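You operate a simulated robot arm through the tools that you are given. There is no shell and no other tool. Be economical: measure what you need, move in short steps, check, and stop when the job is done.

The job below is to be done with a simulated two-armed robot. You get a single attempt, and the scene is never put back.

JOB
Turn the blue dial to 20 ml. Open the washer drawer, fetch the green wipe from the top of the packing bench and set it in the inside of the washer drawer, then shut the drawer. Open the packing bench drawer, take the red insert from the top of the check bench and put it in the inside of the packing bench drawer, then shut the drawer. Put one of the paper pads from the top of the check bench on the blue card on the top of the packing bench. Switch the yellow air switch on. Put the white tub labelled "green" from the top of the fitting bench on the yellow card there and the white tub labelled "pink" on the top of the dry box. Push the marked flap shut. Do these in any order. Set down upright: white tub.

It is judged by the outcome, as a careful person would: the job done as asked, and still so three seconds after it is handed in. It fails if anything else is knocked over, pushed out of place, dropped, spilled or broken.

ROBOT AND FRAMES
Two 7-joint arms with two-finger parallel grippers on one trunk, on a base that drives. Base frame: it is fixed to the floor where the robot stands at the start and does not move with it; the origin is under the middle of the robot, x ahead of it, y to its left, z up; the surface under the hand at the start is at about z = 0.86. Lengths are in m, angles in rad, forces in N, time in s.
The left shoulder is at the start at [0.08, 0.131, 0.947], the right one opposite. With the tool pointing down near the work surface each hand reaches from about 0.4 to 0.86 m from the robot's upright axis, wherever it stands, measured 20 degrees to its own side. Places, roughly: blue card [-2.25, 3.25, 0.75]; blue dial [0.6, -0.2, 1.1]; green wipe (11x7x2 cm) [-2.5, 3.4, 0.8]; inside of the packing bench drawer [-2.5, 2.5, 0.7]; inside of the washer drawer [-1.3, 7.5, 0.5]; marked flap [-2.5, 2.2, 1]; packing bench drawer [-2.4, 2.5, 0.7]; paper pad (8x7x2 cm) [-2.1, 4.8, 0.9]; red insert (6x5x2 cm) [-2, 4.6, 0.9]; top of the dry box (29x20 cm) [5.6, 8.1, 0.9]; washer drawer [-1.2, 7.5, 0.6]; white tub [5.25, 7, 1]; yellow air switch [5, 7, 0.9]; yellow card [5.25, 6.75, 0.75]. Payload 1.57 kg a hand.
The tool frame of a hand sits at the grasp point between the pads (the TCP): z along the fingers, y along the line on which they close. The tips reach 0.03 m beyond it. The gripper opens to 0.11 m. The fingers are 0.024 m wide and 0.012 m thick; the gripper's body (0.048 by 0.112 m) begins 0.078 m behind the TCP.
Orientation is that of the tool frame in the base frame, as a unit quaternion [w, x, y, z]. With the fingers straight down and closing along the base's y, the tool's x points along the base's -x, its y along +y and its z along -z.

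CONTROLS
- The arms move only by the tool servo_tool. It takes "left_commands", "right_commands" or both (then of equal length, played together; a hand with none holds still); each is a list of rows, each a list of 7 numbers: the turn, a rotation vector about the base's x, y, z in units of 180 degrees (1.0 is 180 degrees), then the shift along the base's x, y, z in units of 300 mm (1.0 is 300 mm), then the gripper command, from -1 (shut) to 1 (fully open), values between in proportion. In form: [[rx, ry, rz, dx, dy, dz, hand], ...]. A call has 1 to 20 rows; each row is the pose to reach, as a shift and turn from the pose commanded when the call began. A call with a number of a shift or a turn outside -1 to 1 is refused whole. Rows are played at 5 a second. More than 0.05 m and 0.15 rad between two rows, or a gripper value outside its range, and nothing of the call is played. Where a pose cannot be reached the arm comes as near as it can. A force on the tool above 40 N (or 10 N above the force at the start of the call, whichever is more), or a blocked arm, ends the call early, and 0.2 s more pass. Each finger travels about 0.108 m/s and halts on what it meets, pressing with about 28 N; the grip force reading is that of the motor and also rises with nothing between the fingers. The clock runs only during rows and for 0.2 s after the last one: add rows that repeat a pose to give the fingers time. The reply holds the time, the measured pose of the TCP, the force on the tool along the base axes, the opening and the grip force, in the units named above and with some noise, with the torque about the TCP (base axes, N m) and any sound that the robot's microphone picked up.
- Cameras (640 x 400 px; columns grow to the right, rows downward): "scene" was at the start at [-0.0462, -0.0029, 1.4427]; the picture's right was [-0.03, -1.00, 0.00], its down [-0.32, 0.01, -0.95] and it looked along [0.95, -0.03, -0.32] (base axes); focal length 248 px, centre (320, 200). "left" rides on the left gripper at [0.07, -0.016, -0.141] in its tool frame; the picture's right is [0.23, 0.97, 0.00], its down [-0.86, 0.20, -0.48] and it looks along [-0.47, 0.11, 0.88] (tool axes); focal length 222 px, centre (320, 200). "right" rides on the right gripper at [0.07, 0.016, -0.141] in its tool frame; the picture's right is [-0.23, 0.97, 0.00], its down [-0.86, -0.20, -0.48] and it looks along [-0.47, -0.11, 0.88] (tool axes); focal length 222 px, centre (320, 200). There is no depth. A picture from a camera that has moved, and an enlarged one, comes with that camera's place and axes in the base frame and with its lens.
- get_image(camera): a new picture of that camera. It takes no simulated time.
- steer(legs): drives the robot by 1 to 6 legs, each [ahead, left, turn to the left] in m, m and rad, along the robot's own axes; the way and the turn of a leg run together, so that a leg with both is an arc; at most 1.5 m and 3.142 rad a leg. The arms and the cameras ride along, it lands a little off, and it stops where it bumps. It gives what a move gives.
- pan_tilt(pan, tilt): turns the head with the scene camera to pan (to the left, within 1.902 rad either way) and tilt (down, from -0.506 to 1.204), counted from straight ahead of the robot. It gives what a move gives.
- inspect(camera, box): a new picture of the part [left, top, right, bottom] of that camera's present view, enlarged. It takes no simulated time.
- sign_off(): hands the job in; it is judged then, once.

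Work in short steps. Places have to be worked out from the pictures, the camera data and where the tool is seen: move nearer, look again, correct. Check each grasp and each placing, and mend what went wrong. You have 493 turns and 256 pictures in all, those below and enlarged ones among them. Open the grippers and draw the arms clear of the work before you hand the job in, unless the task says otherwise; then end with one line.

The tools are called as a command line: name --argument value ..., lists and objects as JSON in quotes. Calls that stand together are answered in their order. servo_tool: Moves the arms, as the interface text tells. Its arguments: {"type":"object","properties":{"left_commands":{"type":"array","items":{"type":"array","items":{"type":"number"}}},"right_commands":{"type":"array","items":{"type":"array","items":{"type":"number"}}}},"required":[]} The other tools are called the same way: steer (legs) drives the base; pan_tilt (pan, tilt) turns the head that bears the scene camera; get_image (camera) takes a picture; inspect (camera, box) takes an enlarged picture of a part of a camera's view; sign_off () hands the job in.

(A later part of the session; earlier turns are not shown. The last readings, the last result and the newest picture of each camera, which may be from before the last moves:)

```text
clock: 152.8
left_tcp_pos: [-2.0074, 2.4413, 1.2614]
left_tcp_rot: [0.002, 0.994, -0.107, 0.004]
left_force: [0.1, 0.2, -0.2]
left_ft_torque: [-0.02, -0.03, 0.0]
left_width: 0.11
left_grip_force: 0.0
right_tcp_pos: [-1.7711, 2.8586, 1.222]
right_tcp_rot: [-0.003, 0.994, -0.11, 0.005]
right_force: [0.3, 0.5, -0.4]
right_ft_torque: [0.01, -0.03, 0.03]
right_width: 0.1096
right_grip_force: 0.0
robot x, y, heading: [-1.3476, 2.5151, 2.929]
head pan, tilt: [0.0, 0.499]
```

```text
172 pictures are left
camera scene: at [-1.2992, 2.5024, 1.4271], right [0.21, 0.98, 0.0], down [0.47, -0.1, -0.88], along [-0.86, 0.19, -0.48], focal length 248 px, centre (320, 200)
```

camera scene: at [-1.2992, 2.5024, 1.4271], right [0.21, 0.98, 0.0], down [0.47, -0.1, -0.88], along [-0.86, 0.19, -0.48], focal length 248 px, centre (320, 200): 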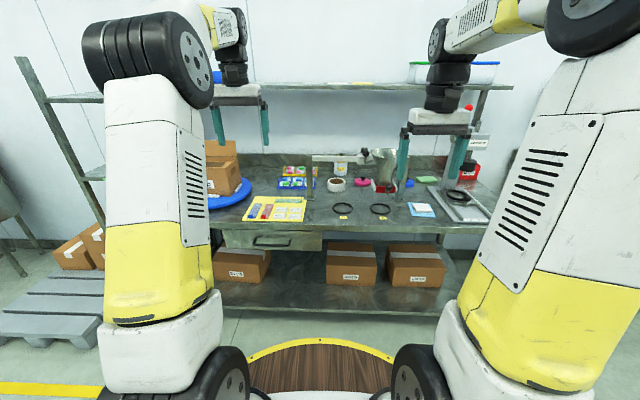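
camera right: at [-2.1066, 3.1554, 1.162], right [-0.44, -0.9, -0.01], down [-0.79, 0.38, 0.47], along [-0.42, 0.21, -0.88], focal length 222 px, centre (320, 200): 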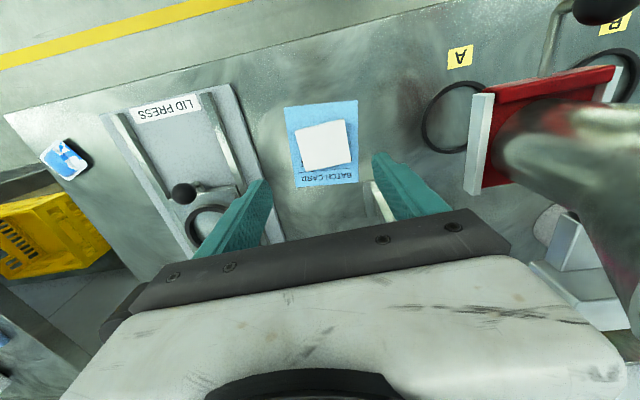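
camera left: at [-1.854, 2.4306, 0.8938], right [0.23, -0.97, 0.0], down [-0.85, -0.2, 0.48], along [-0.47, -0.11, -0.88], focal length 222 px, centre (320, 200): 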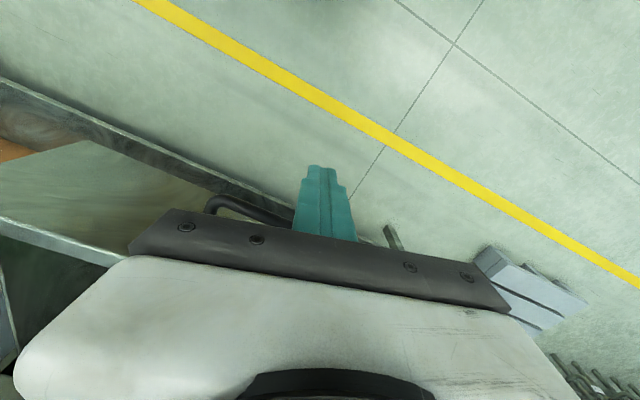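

The drawer is shut. Next the green wipe; it lies behind the press with a tall lever, so I move near and study it first.

steer --legs '[[0, -0.484, 0], [0.27, 0, 0]]'

get_image --camera "scene"

get_image --camera "right"

get_image --camera "left"

```text
clock: 157.2
left_tcp_pos: [-2.1684, 2.9768, 1.2611]
left_tcp_rot: [0.002, 0.995, -0.103, 0.003]
left_force: [0.1, 0.5, 0.2]
left_ft_torque: [-0.01, 0.02, 0.0]
left_width: 0.1102
left_grip_force: 0.1
right_tcp_pos: [-1.9367, 3.396, 1.2232]
right_tcp_rot: [-0.002, 0.994, -0.107, 0.006]
right_force: [0.3, -1.0, -0.6]
right_ft_torque: [-0.02, 0.02, 0.02]
right_width: 0.1099
right_grip_force: 0.1
robot x, y, heading: [-1.5111, 3.054, 2.933]
head pan, tilt: [0.0, 0.499]
```

```text
171 pictures are left
camera scene: at [-1.4614, 3.0425, 1.4271], right [0.21, 0.98, 0.0], down [0.47, -0.1, -0.88], along [-0.86, 0.18, -0.48], focal length 248 px, centre (320, 200)
```

scene: 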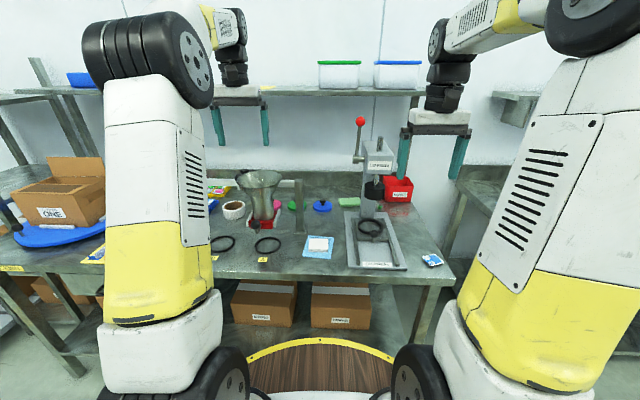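

```text
170 pictures are left
camera right: at [-1.8715, 3.3659, 1.3646], right [-0.43, -0.9, -0.01], down [-0.8, 0.37, 0.47], along [-0.42, 0.21, -0.88], focal length 222 px, centre (320, 200)
```

right: 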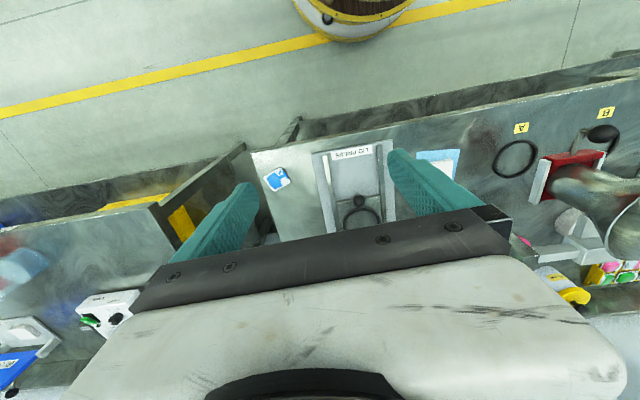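

```text
169 pictures are left
camera left: at [-2.0977, 2.9791, 1.4016], right [0.02, -1.0, 0.0], down [-0.88, -0.02, 0.47], along [-0.47, -0.01, -0.88], focal length 222 px, centre (320, 200)
```

left: 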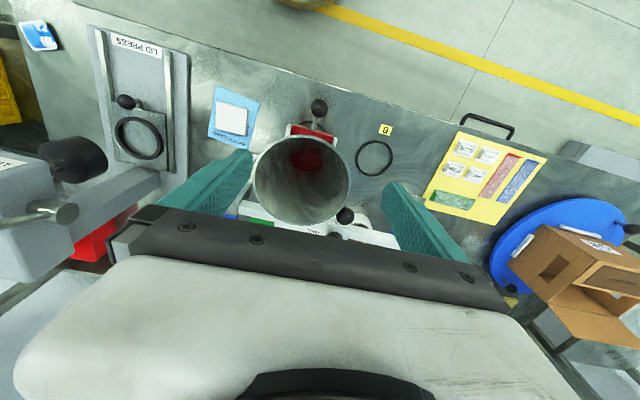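

Zoom on the press and wipe.

inspect --camera "scene" --box '[280, 105, 420, 215]'

```text
3.64 times, centred on (350, 160) of scene
camera zoom: at [-1.4614, 3.0425, 1.4271], right [0.21, 0.98, 0.0], down [0.47, -0.1, -0.88], along [-0.86, 0.18, -0.48], focal length 900 px, centre (211, 346)
```

zoom: 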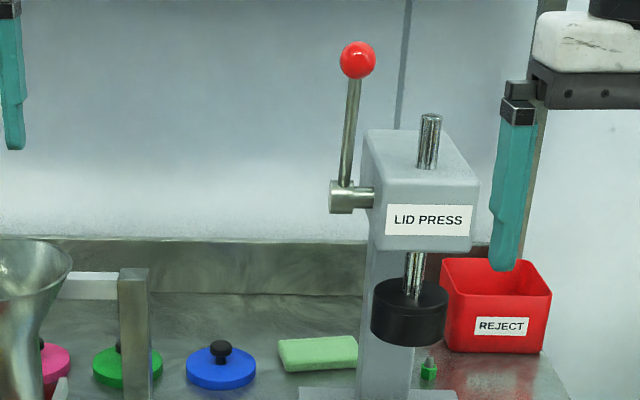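

The wipe centre is about (-2.46,3.397), with the lever hanging almost directly above it (hub at y≈3.39–3.42, z 1.05–1.25). I'll use the left hand, turned 90° and leaned left, gripping the wipe near its left end. First I retract and turn the hand here.

servo_tool --left_commands '[[0, 0, -0.04, 0.08, 0, 0.02, 0.8], [0, 0, -0.08, 0.16, 0, 0.04, 0.8], [0, 0, -0.12, 0.24, 0, 0.06, 0.8], [0, 0, -0.16, 0.32, 0, 0.08, 0.8], [0, 0, -0.2, 0.4, 0, 0.1, 0.8], [0, 0, -0.24, 0.45, 0, 0.1, 0.8], [0, 0, -0.28, 0.45, 0, 0.1, 0.8], [0, 0, -0.32, 0.45, 0, 0.1, 0.8], [0, 0, -0.36, 0.45, 0, 0.1, 0.8], [0, 0, -0.4, 0.45, 0, 0.1, 0.8], [0, 0, -0.44, 0.45, 0, 0.1, 0.8], [0, 0, -0.48, 0.45, 0, 0.1, 0.8], [0, 0, -0.5, 0.45, 0, 0.1, 0.8], [0, 0, -0.5, 0.45, 0, 0.1, 0.8]]'

```text
clock: 160.2
left_tcp_pos: [-2.0336, 2.9763, 1.2893]
left_tcp_rot: [-0.003, -0.63, 0.777, -0.002]
left_force: [-0.7, 0.0, -0.6]
left_ft_torque: [0.02, 0.02, -0.01]
left_width: 0.0992
left_grip_force: 0.2
right_tcp_pos: [-1.9357, 3.3959, 1.223]
right_tcp_rot: [-0.003, 0.994, -0.106, 0.004]
right_force: [0.0, 0.6, -0.2]
right_ft_torque: [-0.04, 0.02, -0.02]
right_width: 0.11
right_grip_force: 0.1
robot x, y, heading: [-1.5113, 3.0527, 2.935]
head pan, tilt: [0.0, 0.499]
```

The 90° turn works. Now shift the base to the right and slightly forward.

steer --legs '[[0, -0.35, -0.012], [0.14, 0, 0]]'

get_image --camera "scene"

get_image --camera "left"

```text
clock: 163.4
left_tcp_pos: [-2.0976, 3.3567, 1.2908]
left_tcp_rot: [-0.003, -0.622, 0.783, -0.002]
left_force: [0.3, 0.5, -0.1]
left_ft_torque: [-0.01, -0.02, -0.02]
left_width: 0.099
left_grip_force: 0.0
right_tcp_pos: [-1.9925, 3.7734, 1.2228]
right_tcp_rot: [-0.003, 0.993, -0.115, 0.005]
right_force: [-0.5, -0.3, 0.3]
right_ft_torque: [0.0, -0.02, 0.03]
right_width: 0.11
right_grip_force: 0.1
robot x, y, heading: [-1.5739, 3.4207, 2.912]
head pan, tilt: [0.0, 0.499]
```

```text
167 pictures are left
camera scene: at [-1.5236, 3.4111, 1.4271], right [0.22, 0.97, 0.0], down [0.47, -0.11, -0.88], along [-0.86, 0.2, -0.48], focal length 248 px, centre (320, 200)
```

scene: 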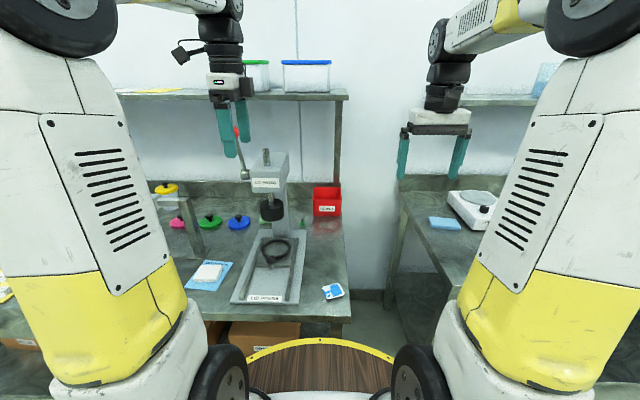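

```text
166 pictures are left
camera left: at [-2.0957, 3.2852, 1.4317], right [-1.0, 0.0, 0.0], down [0.0, 0.88, 0.47], along [-0.01, 0.47, -0.88], focal length 222 px, centre (320, 200)
```

left: 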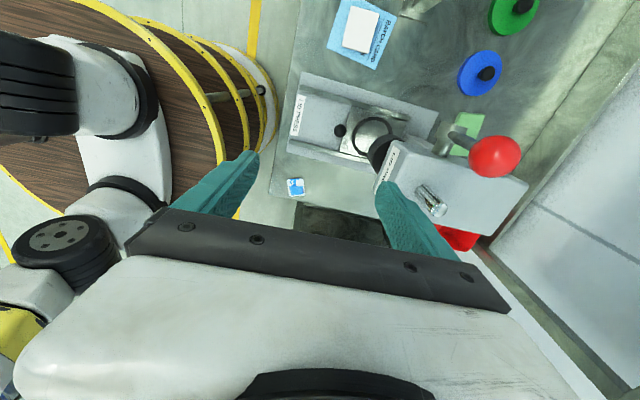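

The overhead view corrects the press: ball at (-2.23,3.335,1.27), hub at (-2.29,3.35,1.12), head rear at x≈-2.39. My arm line would cross the ball, so I'll stand further left and face diagonally (heading 2.5).

steer --legs '[[-0.1, 0.4, 0], [0, 0, -0.412], [0.1, 0.05, 0]]'

get_image --camera "scene"

get_image --camera "left"

```text
clock: 168.0
left_tcp_pos: [-2.1838, 3.1807, 1.2908]
left_tcp_rot: [-0.003, -0.445, 0.895, 0.0]
left_force: [-0.5, -0.3, -0.6]
left_ft_torque: [0.02, 0.01, 0.02]
left_width: 0.0992
left_grip_force: 0.1
right_tcp_pos: [-1.9176, 3.5184, 1.223]
right_tcp_rot: [-0.001, 0.947, -0.321, 0.005]
right_force: [1.0, 0.1, 0.0]
right_ft_torque: [0.02, 0.03, 0.03]
right_width: 0.1101
right_grip_force: 0.1
robot x, y, heading: [-1.6805, 3.0263, 2.494]
head pan, tilt: [0.0, 0.499]
```

```text
165 pictures are left
camera scene: at [-1.6383, 2.9957, 1.4271], right [0.6, 0.8, 0.0], down [0.38, -0.29, -0.88], along [-0.7, 0.53, -0.48], focal length 248 px, centre (320, 200)
```

scene: 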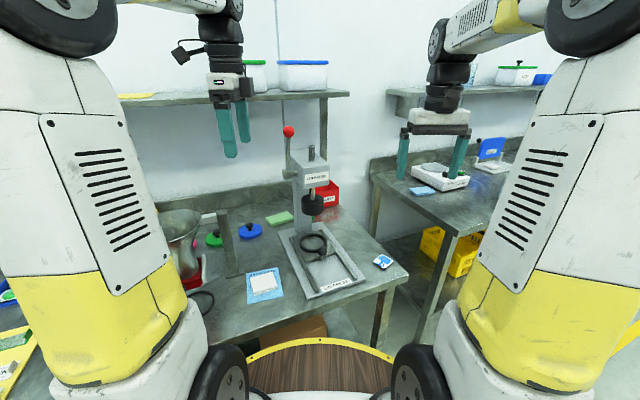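

```text
164 pictures are left
camera left: at [-2.2115, 3.1155, 1.4317], right [-0.91, 0.41, 0.0], down [0.36, 0.8, 0.47], along [0.19, 0.43, -0.88], focal length 222 px, centre (320, 200)
```

left: 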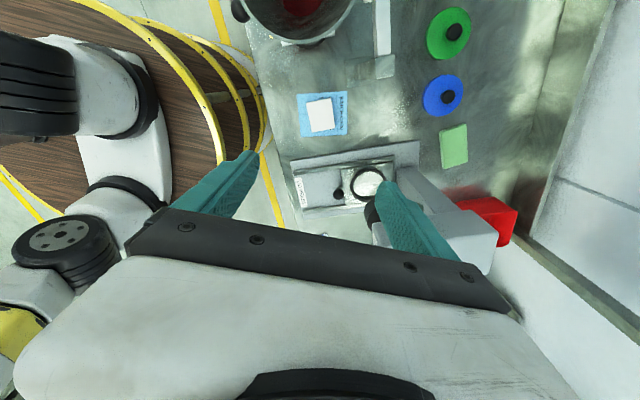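

The wipe is clearly seen: centre (-2.473,3.40), long axis along base y, left end at y≈3.349. I edge the base 5 cm forward and turn the hand to close along base x.

steer --legs '[[0.05, 0, 0]]'

servo_tool --left_commands '[[0, 0, 0.0411, -0.1, -0.02, 0, 0.8], [0, 0, 0.0822, -0.2, -0.03, 0, 0.8], [0, 0, 0.1234, -0.3, -0.03, 0, 0.8], [0, 0, 0.1645, -0.42, -0.03, 0, 0.8], [0, 0, 0.2056, -0.54, -0.02, 0, 0.8], [0, 0, 0.2056, -0.65, 0, 0, 0.8], [0, 0, 0.2056, -0.76, 0.02, 0, 0.8], [0, 0, 0.2056, -0.76, 0.02, 0, 0.8]]'

```text
clock: 168.9
left_tcp_pos: [-2.2236, 3.2101, 1.2905]
left_tcp_rot: [-0.004, -0.445, 0.895, -0.001]
left_force: [0.7, 0.0, 0.0]
left_ft_torque: [-0.03, 0.03, 0.01]
left_width: 0.0988
left_grip_force: 0.0
right_tcp_pos: [-1.9554, 3.5483, 1.223]
right_tcp_rot: [-0.001, 0.947, -0.321, 0.005]
right_force: [0.2, -0.5, 0.4]
right_ft_torque: [0.01, -0.01, -0.02]
right_width: 0.1099
right_grip_force: 0.1
robot x, y, heading: [-1.7157, 3.055, 2.494]
head pan, tilt: [0.0, 0.499]
```

```text
clock: 170.7
left_tcp_pos: [-2.428, 3.2095, 1.2899]
left_tcp_rot: [-0.005, -0.706, 0.708, 0.0]
left_force: [0.1, 1.1, 0.3]
left_ft_torque: [0.02, -0.01, -0.02]
left_width: 0.0988
left_grip_force: 0.1
left hand out of reach, approached as far as the arm can: row 7, 8
right_tcp_pos: [-1.9568, 3.5473, 1.2224]
right_tcp_rot: [-0.001, 0.947, -0.32, 0.005]
right_force: [-1.0, 0.5, -0.5]
right_ft_torque: [-0.01, 0.03, 0.0]
right_width: 0.11
right_grip_force: 0.1
robot x, y, heading: [-1.7119, 3.0546, 2.494]
head pan, tilt: [0.0, 0.499]
```

Height limits the reach; I lean the hand, descend on the left side and then shift over the wipe's left end.

servo_tool --left_commands '[[0.0417, 0, 0, 0, 0, -0.12, 0.8], [0.0833, 0, 0, 0, 0, -0.24, 0.8], [0.0833, 0, 0, -0.04, 0, -0.37, 0.8], [0.0833, 0, 0, -0.078, 0.05, -0.5, 0.8], [0.0833, 0, 0, -0.078, 0.15, -0.6, 0.8], [0.0833, 0, 0, -0.078, 0.27, -0.7, 0.8], [0.0833, 0, 0, -0.078, 0.4, -0.75, 0.8], [0.0833, 0, 0, -0.078, 0.53, -0.8, 0.8], [0.0833, 0, 0, -0.078, 0.53, -0.8, 0.8]]'

get_image --camera "left"

get_image --camera "scene"

```text
clock: 172.7
left_tcp_pos: [-2.4488, 3.3721, 1.0464]
left_tcp_rot: [0.089, -0.701, 0.702, 0.091]
left_force: [0.2, -0.7, 0.9]
left_ft_torque: [-0.01, -0.02, 0.01]
left_width: 0.0987
left_grip_force: 0.1
right_tcp_pos: [-1.9562, 3.5481, 1.2216]
right_tcp_rot: [-0.001, 0.947, -0.321, 0.005]
right_force: [-1.0, -0.3, 0.3]
right_ft_torque: [0.0, 0.02, 0.01]
right_width: 0.1101
right_grip_force: 0.2
robot x, y, heading: [-1.7195, 3.0557, 2.493]
head pan, tilt: [0.0, 0.499]
```

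```text
163 pictures are left
camera left: at [-2.4317, 3.2686, 1.1663], right [-0.97, -0.22, -0.05], down [-0.2, 0.71, 0.68], along [-0.11, 0.67, -0.73], focal length 222 px, centre (320, 200)
```

left: 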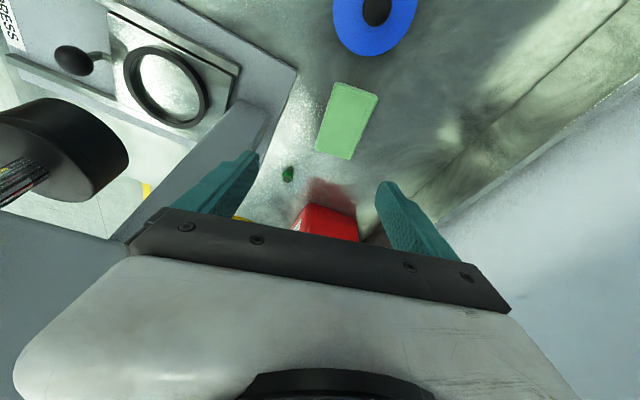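

```text
162 pictures are left
camera scene: at [-1.6778, 3.0255, 1.4271], right [0.6, 0.8, 0.0], down [0.38, -0.29, -0.88], along [-0.7, 0.53, -0.48], focal length 248 px, centre (320, 200)
```

scene: 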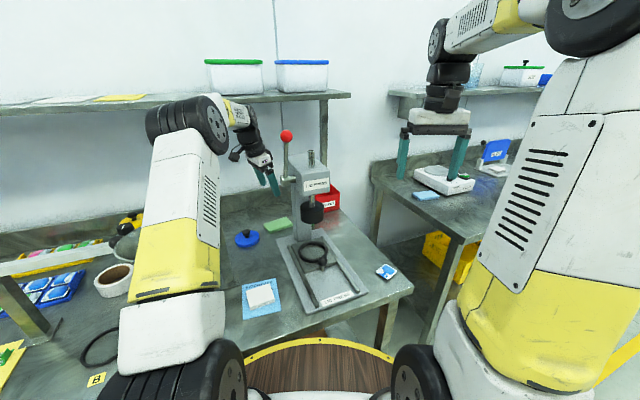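

Wipe centred at x≈-2.48. I adjust and lower to just above it.

servo_tool --left_commands '[[0, 0, 0, -0.05, 0.01, -0.08, 0.8], [0, 0, 0, -0.1, 0.01, -0.18, 0.8], [0, 0, 0, -0.1, 0.01, -0.3, 0.8], [0, 0, 0, -0.1, 0.01, -0.42, 0.8], [0, 0, 0, -0.1, 0.01, -0.42, 0.8]]'

get_image --camera "left"

inspect --camera "scene" --box '[200, 110, 360, 260]'

```text
clock: 173.9
left_tcp_pos: [-2.4825, 3.3758, 0.921]
left_tcp_rot: [0.089, -0.7, 0.702, 0.091]
left_force: [-0.6, 0.3, -0.4]
left_ft_torque: [0.03, -0.01, 0.02]
left_width: 0.099
left_grip_force: 0.0
right_tcp_pos: [-1.9562, 3.5474, 1.2224]
right_tcp_rot: [-0.001, 0.947, -0.32, 0.005]
right_force: [-0.4, -0.3, -0.1]
right_ft_torque: [-0.04, -0.01, 0.0]
right_width: 0.1101
right_grip_force: 0.0
robot x, y, heading: [-1.7202, 3.054, 2.498]
head pan, tilt: [0.0, 0.499]
```

```text
161 pictures are left
camera left: at [-2.4639, 3.2715, 1.0393], right [-0.97, -0.22, -0.05], down [-0.2, 0.71, 0.68], along [-0.11, 0.67, -0.73], focal length 222 px, centre (320, 200)
```

left: 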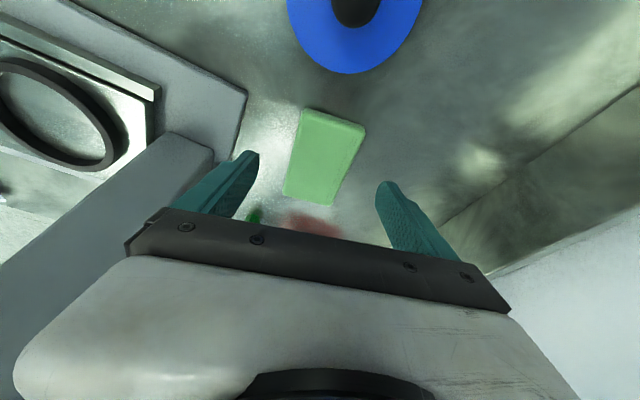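

```text
2.67 times, centred on (280, 185) of scene
camera zoom: at [-1.6778, 3.0255, 1.4271], right [0.6, 0.8, 0.0], down [0.38, -0.29, -0.88], along [-0.7, 0.53, -0.48], focal length 660 px, centre (427, 240)
```

zoom: 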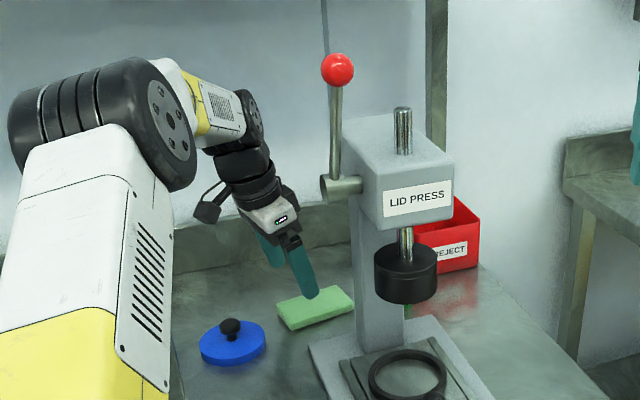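

Good clearance all round. I lower beside the wipe and close.

servo_tool --left_commands '[[0, 0, 0, 0, 0, -0.08, 0.68], [0, 0, 0, 0, 0, -0.15, 0.68], [0, 0, 0, 0, 0, -0.19, 0.68], [0, 0, 0, 0, 0, -0.195, 0.3], [0, 0, 0, 0, 0, -0.195, 0.0], [0, 0, 0, 0, 0, -0.195, 0.0], [0, 0, 0, 0, 0, -0.195, 0.0]]'

get_image --camera "left"

```text
clock: 175.5
left_tcp_pos: [-2.4811, 3.3743, 0.8599]
left_tcp_rot: [0.088, -0.701, 0.702, 0.089]
left_force: [0.1, 1.2, -0.1]
left_ft_torque: [0.01, 0.02, -0.02]
left_width: 0.0647
left_grip_force: 27.9
right_tcp_pos: [-1.9552, 3.5487, 1.223]
right_tcp_rot: [-0.002, 0.947, -0.321, 0.005]
right_force: [-1.0, 0.1, 0.1]
right_ft_torque: [0.01, -0.02, 0.0]
right_width: 0.1099
right_grip_force: 0.1
robot x, y, heading: [-1.718, 3.0518, 2.496]
head pan, tilt: [0.0, 0.499]
```

```text
159 pictures are left
camera left: at [-2.4631, 3.2713, 0.9797], right [-0.97, -0.22, -0.05], down [-0.2, 0.71, 0.68], along [-0.11, 0.67, -0.73], focal length 222 px, centre (320, 200)
```

left: 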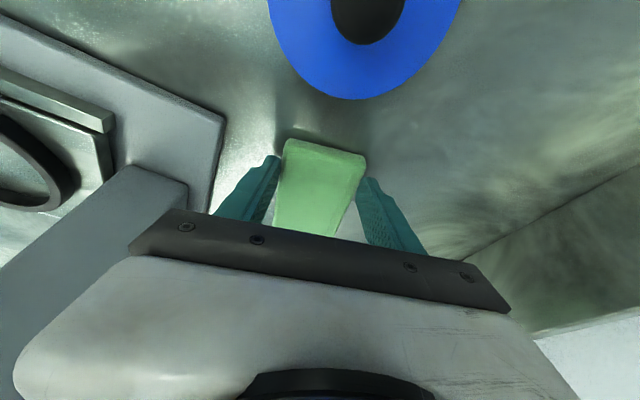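

Gripped at 65 mm. I lift straight up a bit, then out to the left along the same way.

servo_tool --left_commands '[[0, 0, 0, 0, 0, 0.08, 0.0], [0, 0, 0, 0, 0, 0.2, 0.0], [0, 0, 0, 0, -0.03, 0.34, 0.0], [0, 0, 0, 0, -0.12, 0.45, 0.0], [0, 0, 0, 0, -0.25, 0.52, 0.0], [0, 0, 0, 0, -0.38, 0.6, 0.0], [0, 0, 0, 0.02, -0.5, 0.68, 0.0], [0, 0, 0, 0.08, -0.6, 0.8, 0.0], [0, 0, 0, 0.16, -0.65, 0.92, 0.0], [0, 0, 0, 0.28, -0.68, 1.0, 0.0], [0, 0, 0, 0.28, -0.68, 1.0, 0.0]]'

get_image --camera "left"

get_image --camera "scene"

```text
refused: row 8 steps farther than a row can; nothing moved
```

```text
158 pictures are left
camera left: at [-2.4631, 3.2713, 0.9797], right [-0.97, -0.22, -0.05], down [-0.2, 0.71, 0.68], along [-0.11, 0.67, -0.73], focal length 222 px, centre (320, 200)
```

left: 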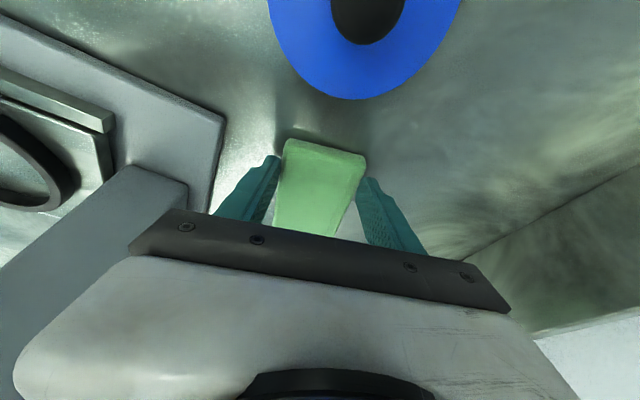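

```text
157 pictures are left
camera scene: at [-1.6778, 3.0255, 1.4271], right [0.6, 0.8, 0.0], down [0.38, -0.29, -0.88], along [-0.7, 0.53, -0.48], focal length 248 px, centre (320, 200)
```

scene: 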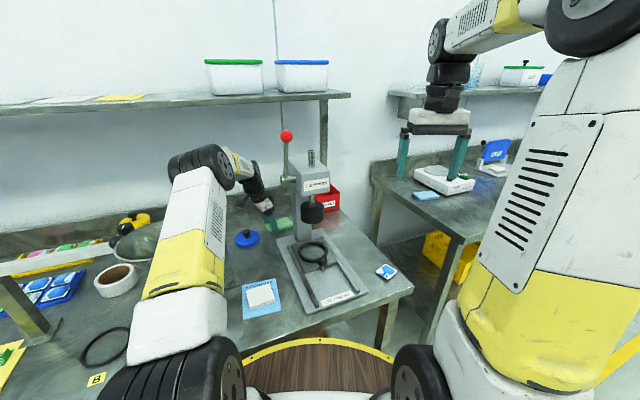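

Resend with finer steps.

servo_tool --left_commands '[[0, 0, 0, 0, 0, 0.08, 0.0], [0, 0, 0, 0, 0, 0.2, 0.0], [0, 0, 0, 0, -0.03, 0.34, 0.0], [0, 0, 0, 0, -0.12, 0.45, 0.0], [0, 0, 0, 0, -0.25, 0.52, 0.0], [0, 0, 0, 0, -0.37, 0.6, 0.0], [0, 0, 0, 0.02, -0.48, 0.68, 0.0], [0, 0, 0, 0.06, -0.56, 0.78, 0.0], [0, 0, 0, 0.12, -0.62, 0.88, 0.0], [0, 0, 0, 0.2, -0.65, 0.98, 0.0], [0, 0, 0, 0.3, -0.68, 1.0, 0.0], [0, 0, 0, 0.3, -0.68, 1.0, 0.0]]'

get_image --camera "left"

```text
clock: 178.1
left_tcp_pos: [-2.3894, 3.1681, 1.1604]
left_tcp_rot: [0.089, -0.701, 0.702, 0.091]
left_force: [-1.0, -0.2, -0.4]
left_ft_torque: [-0.02, -0.02, 0.0]
left_width: 0.0647
left_grip_force: 27.9
right_tcp_pos: [-1.9566, 3.5483, 1.2232]
right_tcp_rot: [-0.002, 0.947, -0.321, 0.005]
right_force: [-0.1, -0.1, 0.4]
right_ft_torque: [-0.02, 0.01, -0.02]
right_width: 0.1101
right_grip_force: 0.0
robot x, y, heading: [-1.7182, 3.0522, 2.499]
head pan, tilt: [0.0, 0.499]
```

```text
156 pictures are left
camera left: at [-2.3709, 3.0651, 1.2793], right [-0.97, -0.22, -0.05], down [-0.2, 0.71, 0.68], along [-0.11, 0.67, -0.73], focal length 222 px, centre (320, 200)
```

left: 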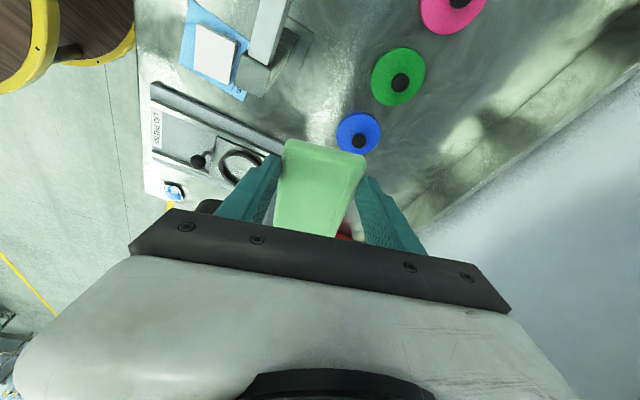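

The wipe is held well. I raise and retract the hand toward the robot before backing off.

servo_tool --left_commands '[[0, 0, 0, 0.1, 0, 0.1, 0.0], [0, 0, 0, 0.2, -0.02, 0.2, 0.0], [0, 0, 0, 0.3, -0.05, 0.3, 0.0], [0, 0, 0, 0.42, -0.1, 0.35, 0.0], [0, 0, 0, 0.54, -0.15, 0.35, 0.0], [0, 0, 0, 0.66, -0.2, 0.35, 0.0]]'

steer --legs '[[-0.5, 0, 0]]'

get_image --camera "scene"

```text
clock: 179.5
left_tcp_pos: [-2.1923, 3.1103, 1.2663]
left_tcp_rot: [0.089, -0.701, 0.702, 0.09]
left_force: [-0.2, 0.5, -1.0]
left_ft_torque: [0.0, -0.08, -0.02]
left_width: 0.065
left_grip_force: 27.5
right_tcp_pos: [-1.957, 3.5482, 1.223]
right_tcp_rot: [-0.001, 0.947, -0.32, 0.006]
right_force: [-0.3, 0.0, -0.3]
right_ft_torque: [-0.03, -0.04, 0.01]
right_width: 0.1098
right_grip_force: 0.1
robot x, y, heading: [-1.7119, 3.0534, 2.496]
head pan, tilt: [0.0, 0.499]
```

```text
clock: 182.5
left_tcp_pos: [-1.7892, 2.8073, 1.2655]
left_tcp_rot: [0.088, -0.697, 0.706, 0.09]
left_force: [0.2, 0.5, -0.4]
left_ft_torque: [0.02, -0.01, 0.02]
left_width: 0.0644
left_grip_force: 28.0
right_tcp_pos: [-1.5464, 3.2396, 1.2225]
right_tcp_rot: [-0.001, 0.945, -0.326, 0.005]
right_force: [-0.1, -0.9, -0.2]
right_ft_torque: [0.03, 0.01, 0.01]
right_width: 0.11
right_grip_force: 0.0
robot x, y, heading: [-1.3101, 2.7416, 2.48]
head pan, tilt: [0.0, 0.499]
```

```text
155 pictures are left
camera scene: at [-1.2738, 2.7147, 1.4271], right [0.61, 0.79, 0.0], down [0.38, -0.29, -0.88], along [-0.69, 0.54, -0.48], focal length 248 px, centre (320, 200)
```

scene: 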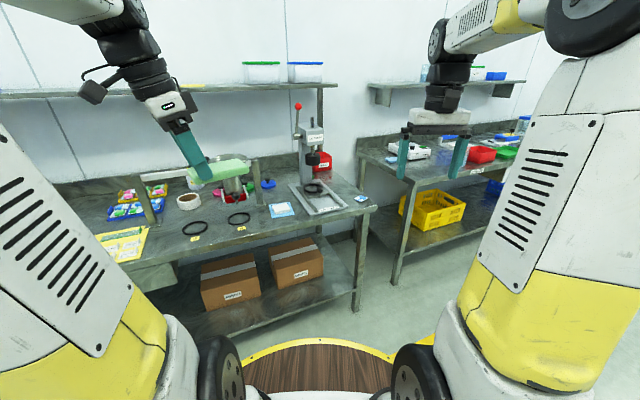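

Now to the washer. The whole row is yawed about 13°, so I turn to heading 2.92 and strafe right along the aisle.

steer --legs '[[0, 0, 0.44], [0, -1.2, 0], [0, -1.2, 0]]'

pan_tilt --pan -1.0 --tilt 0.3

get_image --camera "scene"

```text
clock: 195.5
left_tcp_pos: [-1.3002, 4.9232, 1.2657]
left_tcp_rot: [-0.065, 0.844, -0.522, -0.109]
left_force: [-0.3, 0.3, 0.2]
left_ft_torque: [0.0, 0.0, -0.01]
left_width: 0.0648
left_grip_force: 27.6
right_tcp_pos: [-1.2864, 5.4196, 1.2219]
right_tcp_rot: [-0.002, 0.996, -0.093, 0.005]
right_force: [0.4, -0.7, 0.8]
right_ft_torque: [0.0, -0.01, -0.03]
right_width: 0.1104
right_grip_force: 0.1
robot x, y, heading: [-0.8528, 5.0883, 2.958]
head pan, tilt: [0.0, 0.499]
```

```text
clock: 196.8
left_tcp_pos: [-1.3013, 4.9236, 1.2651]
left_tcp_rot: [-0.065, 0.844, -0.521, -0.109]
left_force: [0.5, -0.1, 0.7]
left_ft_torque: [-0.05, 0.02, -0.01]
left_width: 0.0646
left_grip_force: 28.0
right_tcp_pos: [-1.2846, 5.4206, 1.2211]
right_tcp_rot: [-0.002, 0.996, -0.093, 0.005]
right_force: [-0.1, 0.6, 0.0]
right_ft_torque: [0.0, -0.03, -0.02]
right_width: 0.11
right_grip_force: 0.1
robot x, y, heading: [-0.8506, 5.0892, 2.959]
head pan, tilt: [-1.0, 0.3]
```

```text
154 pictures are left
camera scene: at [-0.7479, 5.148, 1.4455], right [0.93, 0.38, 0.0], down [0.11, -0.27, -0.96], along [-0.36, 0.88, -0.3], focal length 248 px, centre (320, 200)
```

scene: 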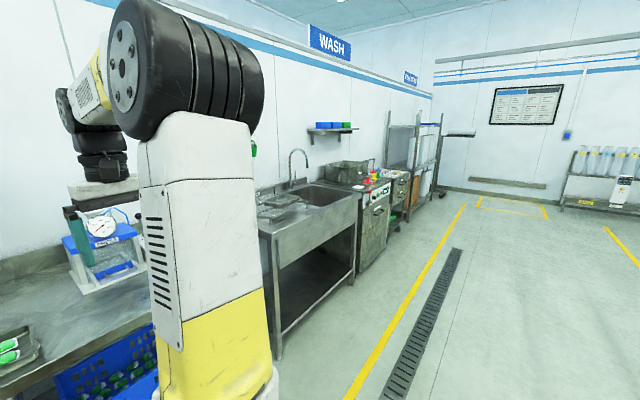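

Clear ahead. I continue along the aisle to the washer.

steer --legs '[[0, 0, -0.05], [0, -1.15, 0], [0, -1.1, 0]]'

pan_tilt --pan 0 --tilt 0.6

get_image --camera "scene"

get_image --camera "right"

```text
clock: 208.6
left_tcp_pos: [-0.7621, 7.1975, 1.2671]
left_tcp_rot: [-0.07, 0.825, -0.55, -0.106]
left_force: [1.7, -0.8, -0.2]
left_ft_torque: [-0.01, -0.03, -0.01]
left_width: 0.0646
left_grip_force: 27.9
right_tcp_pos: [-0.7127, 7.6926, 1.2228]
right_tcp_rot: [-0.002, 0.992, -0.127, 0.004]
right_force: [0.1, 0.5, 0.0]
right_ft_torque: [0.0, -0.01, 0.02]
right_width: 0.1101
right_grip_force: 0.0
robot x, y, heading: [-0.3006, 7.3316, 2.883]
head pan, tilt: [-1.0, 0.3]
```

```text
clock: 209.8
left_tcp_pos: [-0.762, 7.1972, 1.2653]
left_tcp_rot: [-0.069, 0.826, -0.55, -0.107]
left_force: [0.1, -0.5, 0.5]
left_ft_torque: [-0.01, 0.01, 0.0]
left_width: 0.0648
left_grip_force: 28.3
right_tcp_pos: [-0.7126, 7.6932, 1.2218]
right_tcp_rot: [-0.002, 0.992, -0.127, 0.005]
right_force: [-0.3, 0.3, 0.3]
right_ft_torque: [-0.05, 0.02, 0.0]
right_width: 0.1103
right_grip_force: 0.1
robot x, y, heading: [-0.3052, 7.3368, 2.889]
head pan, tilt: [0.0, 0.6]
```

```text
153 pictures are left
camera scene: at [-0.2505, 7.3186, 1.4181], right [0.25, 0.97, 0.0], down [0.55, -0.14, -0.83], along [-0.8, 0.2, -0.56], focal length 248 px, centre (320, 200)
```

scene: 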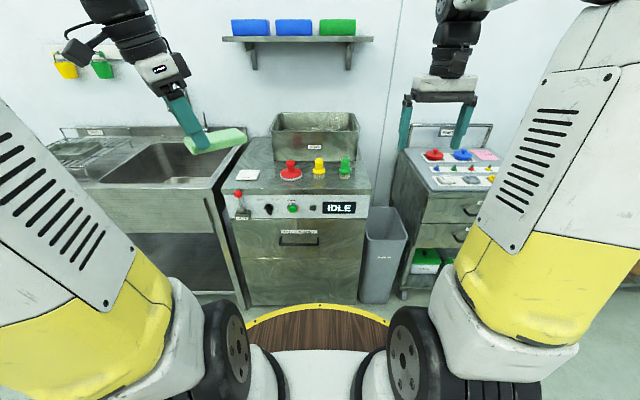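

```text
152 pictures are left
camera right: at [-0.6494, 7.6594, 1.3645], right [-0.47, -0.89, -0.01], down [-0.78, 0.41, 0.47], along [-0.41, 0.23, -0.88], focal length 222 px, centre (320, 200)
```

right: 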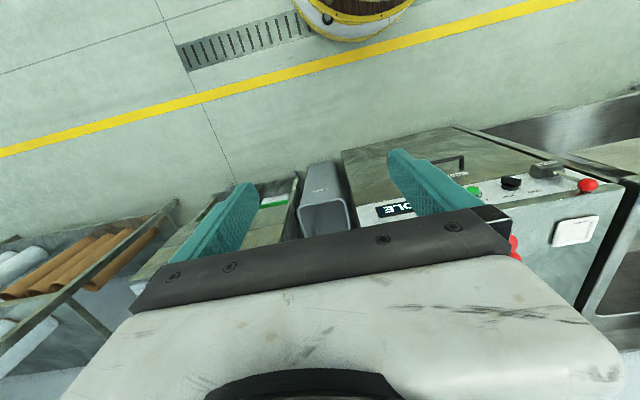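

The washer is straight ahead with a handle on its front. I zoom in.

inspect --camera "scene" --box '[210, 180, 410, 310]'

inspect --camera "right" --box '[330, 110, 630, 260]'

```text
3.08 times, centred on (310, 245) of scene
camera zoom: at [-0.2505, 7.3186, 1.4181], right [0.25, 0.97, 0.0], down [0.55, -0.14, -0.83], along [-0.8, 0.2, -0.56], focal length 762 px, centre (351, 62)
```

zoom: 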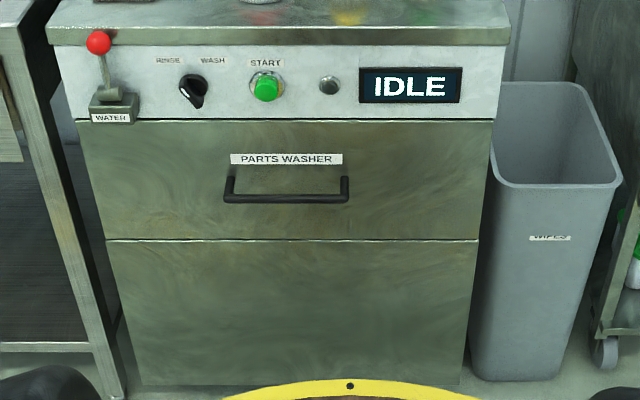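

```text
2.13 times, centred on (480, 185) of right
camera zoom: at [-0.6494, 7.6594, 1.3645], right [-0.47, -0.89, -0.01], down [-0.78, 0.41, 0.47], along [-0.41, 0.23, -0.88], focal length 474 px, centre (-21, 232)
```

zoom: 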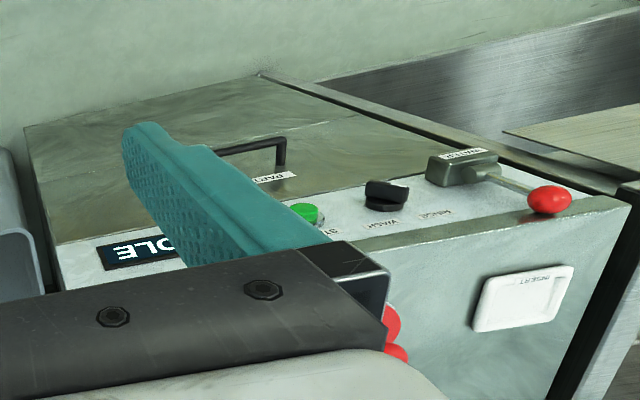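

Handle centre triangulates to (-1.05,7.424,0.63). I take up the same stance as at the other drawer.

steer --legs '[[-0.042, 0.259, 0.031]]'

servo_tool --right_commands '[[-0.0194, 0.0307, -0.0257, -0.018, -0.015, -0.061, 0.5], [-0.0388, 0.0613, -0.0513, -0.036, -0.029, -0.123, 0.5], [-0.0582, 0.092, -0.077, -0.054, -0.044, -0.184, 0.5], [-0.0776, 0.1227, -0.1027, -0.072, -0.059, -0.245, 0.5], [-0.097, 0.1533, -0.1283, -0.09, -0.073, -0.307, 0.5], [-0.1164, 0.184, -0.154, -0.108, -0.088, -0.368, 0.5], [-0.1358, 0.2147, -0.1797, -0.126, -0.103, -0.429, 0.5], [-0.1552, 0.2453, -0.2053, -0.144, -0.117, -0.491, 0.5], [-0.1746, 0.276, -0.231, -0.162, -0.132, -0.552, 0.5], [-0.194, 0.3067, -0.2567, -0.18, -0.147, -0.613, 0.5], [-0.2134, 0.3373, -0.2823, -0.198, -0.161, -0.675, 0.5], [-0.2328, 0.368, -0.308, -0.216, -0.176, -0.736, 0.5], [-0.2522, 0.3987, -0.3337, -0.234, -0.191, -0.797, 0.5], [-0.2716, 0.4293, -0.3593, -0.252, -0.205, -0.859, 0.5], [-0.291, 0.46, -0.385, -0.27, -0.22, -0.92, 0.5], [-0.291, 0.46, -0.385, -0.27, -0.22, -0.92, 0.5]]'

get_image --camera "right"

```text
clock: 211.7
left_tcp_pos: [-0.7782, 6.921, 1.2663]
left_tcp_rot: [-0.068, 0.832, -0.539, -0.107]
left_force: [-0.5, -0.3, -0.7]
left_ft_torque: [-0.03, -0.04, 0.03]
left_width: 0.0647
left_grip_force: 28.0
right_tcp_pos: [-0.74, 7.4178, 1.2226]
right_tcp_rot: [-0.003, 0.993, -0.115, 0.005]
right_force: [0.3, 0.3, 0.2]
right_ft_torque: [-0.03, -0.03, 0.05]
right_width: 0.1098
right_grip_force: 0.0
robot x, y, heading: [-0.3214, 7.0662, 2.923]
head pan, tilt: [0.0, 0.6]
```

```text
clock: 215.1
left_tcp_pos: [-0.7784, 6.9211, 1.2659]
left_tcp_rot: [-0.068, 0.833, -0.539, -0.107]
left_force: [-0.2, -0.2, -1.3]
left_ft_torque: [0.04, -0.04, 0.0]
left_width: 0.0646
left_grip_force: 28.6
right_tcp_pos: [-0.8356, 7.3556, 0.9383]
right_tcp_rot: [-0.446, -0.442, 0.553, 0.547]
right_force: [-0.1, -0.2, -0.5]
right_ft_torque: [0.0, -0.01, -0.01]
right_width: 0.0823
right_grip_force: 0.0
right hand out of reach, approached as far as the arm can: row 10, 11, 12, 13, 14, 15, 16
robot x, y, heading: [-0.3207, 7.0657, 2.918]
head pan, tilt: [0.0, 0.6]
```

```text
149 pictures are left
camera right: at [-0.7113, 7.258, 0.9559], right [0.05, 0.23, 0.97], down [0.65, 0.73, -0.2], along [-0.76, 0.64, -0.12], focal length 222 px, centre (320, 200)
```

right: 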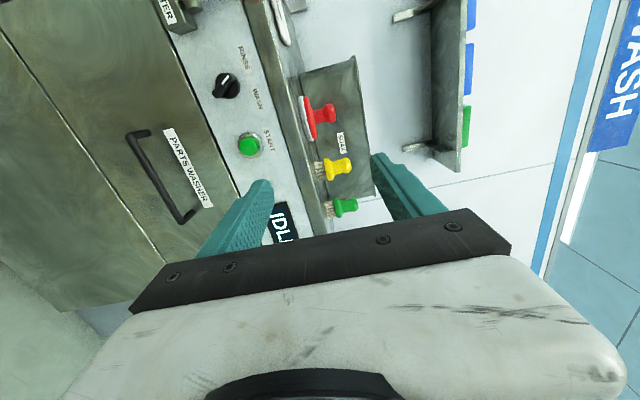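

The handle sighting agrees (-1.05,7.422,0.631). I move to 8 cm in front of it.

servo_tool --right_commands '[[0, 0, 0, -0.05, 0.02, -0.13, 0.6], [0, 0, 0, -0.1, 0.04, -0.26, 0.6], [0, 0, 0, -0.15, 0.06, -0.4, 0.6], [0, 0, 0, -0.2, 0.08, -0.53, 0.6], [0, 0, 0, -0.27, 0.1, -0.66, 0.6], [0, 0, 0, -0.33, 0.12, -0.78, 0.6], [0, 0, 0, -0.4, 0.145, -0.9, 0.6], [0, 0, 0, -0.455, 0.168, -1.0, 0.6], [0, 0, 0, -0.455, 0.168, -1.0, 0.6]]'

get_image --camera "right"

```text
clock: 217.1
left_tcp_pos: [-0.7789, 6.9203, 1.2654]
left_tcp_rot: [-0.068, 0.833, -0.539, -0.108]
left_force: [0.4, 0.6, 0.0]
left_ft_torque: [-0.03, -0.04, -0.02]
left_width: 0.0647
left_grip_force: 28.2
right_tcp_pos: [-0.9752, 7.4074, 0.6389]
right_tcp_rot: [-0.445, -0.443, 0.554, 0.547]
right_force: [0.3, 0.4, 0.3]
right_ft_torque: [-0.01, -0.03, -0.02]
right_width: 0.088
right_grip_force: 0.1
robot x, y, heading: [-0.3219, 7.0665, 2.919]
head pan, tilt: [0.0, 0.6]
```

```text
148 pictures are left
camera right: at [-0.8504, 7.3095, 0.6559], right [0.04, 0.23, 0.97], down [0.65, 0.73, -0.2], along [-0.76, 0.64, -0.12], focal length 222 px, centre (320, 200)
```

right: 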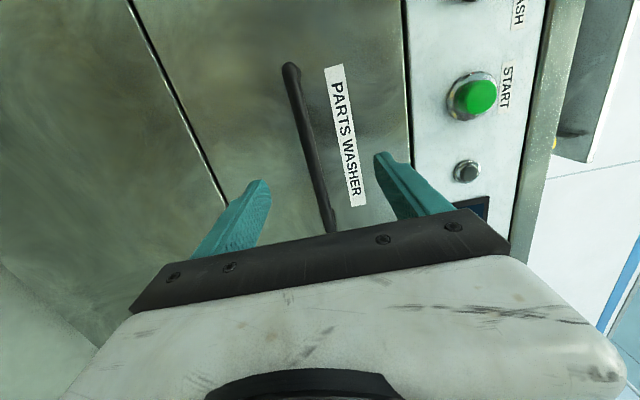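

Aligned. I advance 65 mm, drop slightly, and close.

servo_tool --right_commands '[[0, 0, 0, -0.1, 0.022, -0.02, 0.6], [0, 0, 0, -0.211, 0.047, -0.02, 0.6], [0, 0, 0, -0.211, 0.047, -0.02, 0], [0, 0, 0, -0.211, 0.047, -0.02, -0.7], [0, 0, 0, -0.211, 0.047, -0.02, -0.9], [0, 0, 0, -0.211, 0.047, -0.02, -0.9]]'

get_image --camera "right"

```text
clock: 218.5
left_tcp_pos: [-0.778, 6.922, 1.266]
left_tcp_rot: [-0.068, 0.833, -0.538, -0.107]
left_force: [-0.5, 0.3, -0.6]
left_ft_torque: [-0.02, 0.0, -0.01]
left_width: 0.0644
left_grip_force: 27.6
right_tcp_pos: [-1.0376, 7.4205, 0.6306]
right_tcp_rot: [-0.444, -0.445, 0.554, 0.546]
right_force: [-3.1, 1.9, -11.3]
right_ft_torque: [0.62, -0.31, -0.19]
right_width: 0.0138
right_grip_force: 30.8
robot x, y, heading: [-0.3191, 7.0672, 2.916]
head pan, tilt: [0.0, 0.6]
```

```text
147 pictures are left
camera right: at [-0.9126, 7.3228, 0.6483], right [0.04, 0.23, 0.97], down [0.65, 0.73, -0.2], along [-0.76, 0.64, -0.12], focal length 222 px, centre (320, 200)
```

right: 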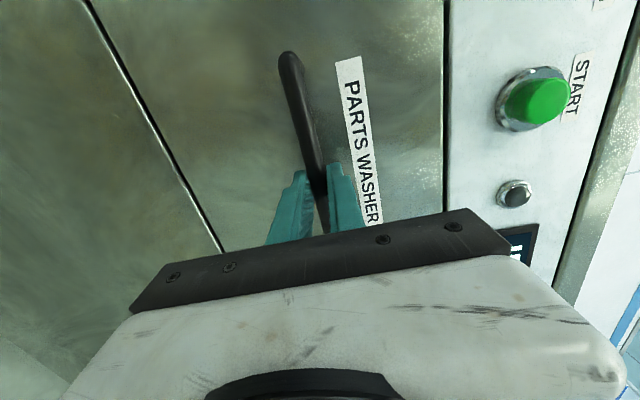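

The handle is held. I pull by backing the base 0.24 m.

steer --legs '[[-0.24, 0, 0]]'

get_image --camera "scene"

```text
clock: 220.3
left_tcp_pos: [-0.5424, 6.865, 1.2646]
left_tcp_rot: [-0.067, 0.834, -0.537, -0.107]
left_force: [-0.2, -0.8, -0.1]
left_ft_torque: [0.0, -0.02, -0.02]
left_width: 0.0646
left_grip_force: 28.0
right_tcp_pos: [-0.8039, 7.3597, 0.6307]
right_tcp_rot: [-0.447, -0.446, 0.553, 0.543]
right_force: [-6.9, -27.8, -18.0]
right_ft_torque: [0.5, -0.43, 0.39]
right_width: 0.0141
right_grip_force: 30.1
robot x, y, heading: [-0.0839, 7.0146, 2.925]
head pan, tilt: [0.0, 0.6]
```

```text
146 pictures are left
camera scene: at [-0.0357, 7.0009, 1.4181], right [0.22, 0.98, 0.0], down [0.55, -0.12, -0.82], along [-0.8, 0.18, -0.57], focal length 248 px, centre (320, 200)
```

scene: 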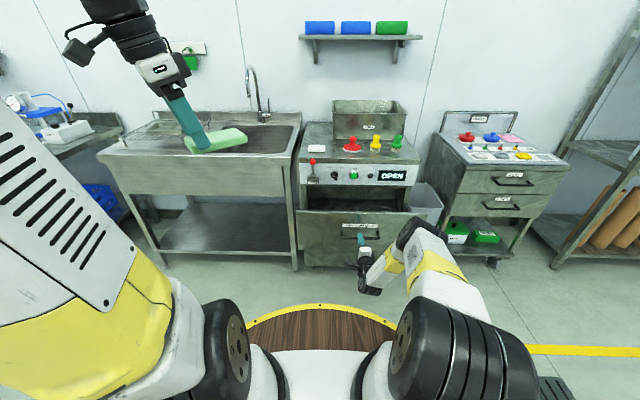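

The display reads OPEN. I release and back off.

servo_tool --right_commands '[[0, 0, 0, 0, 0, 0, -0.5], [0, 0, 0, 0, 0, 0, 0.2], [0, 0, 0, 0, 0, 0, 0.6], [0, 0, 0, 0, 0, 0, 0.6]]'

steer --legs '[[-0.15, 0, 0]]'

inspect --camera "scene" --box '[270, 120, 450, 260]'

```text
clock: 221.3
left_tcp_pos: [-0.5427, 6.8654, 1.2656]
left_tcp_rot: [-0.068, 0.834, -0.537, -0.107]
left_force: [-0.8, 0.4, -0.2]
left_ft_torque: [-0.02, -0.03, -0.02]
left_width: 0.0647
left_grip_force: 28.0
right_tcp_pos: [-0.8043, 7.3608, 0.6302]
right_tcp_rot: [-0.447, -0.446, 0.553, 0.543]
right_force: [-0.2, -0.4, 0.5]
right_ft_torque: [0.02, 0.03, -0.03]
right_width: 0.0878
right_grip_force: 0.0
robot x, y, heading: [-0.086, 7.0151, 2.92]
head pan, tilt: [0.0, 0.6]
```

```text
clock: 222.7
left_tcp_pos: [-0.3949, 6.8334, 1.2659]
left_tcp_rot: [-0.068, 0.834, -0.537, -0.107]
left_force: [-0.6, 0.5, -0.4]
left_ft_torque: [-0.01, -0.01, -0.01]
left_width: 0.0644
left_grip_force: 28.0
right_tcp_pos: [-0.6577, 7.3285, 0.6309]
right_tcp_rot: [-0.448, -0.446, 0.552, 0.544]
right_force: [-0.8, 0.4, -0.2]
right_ft_torque: [0.0, -0.01, -0.03]
right_width: 0.0881
right_grip_force: 0.0
robot x, y, heading: [0.0644, 6.9778, 2.917]
head pan, tilt: [0.0, 0.6]
```

```text
2.86 times, centred on (360, 190) of scene
camera zoom: at [0.1111, 6.9686, 1.418], right [0.22, 0.98, 0.0], down [0.55, -0.12, -0.82], along [-0.8, 0.18, -0.57], focal length 707 px, centre (206, 229)
```

zoom: 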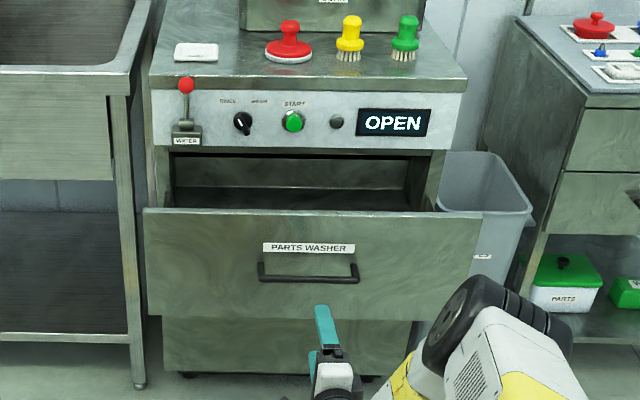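

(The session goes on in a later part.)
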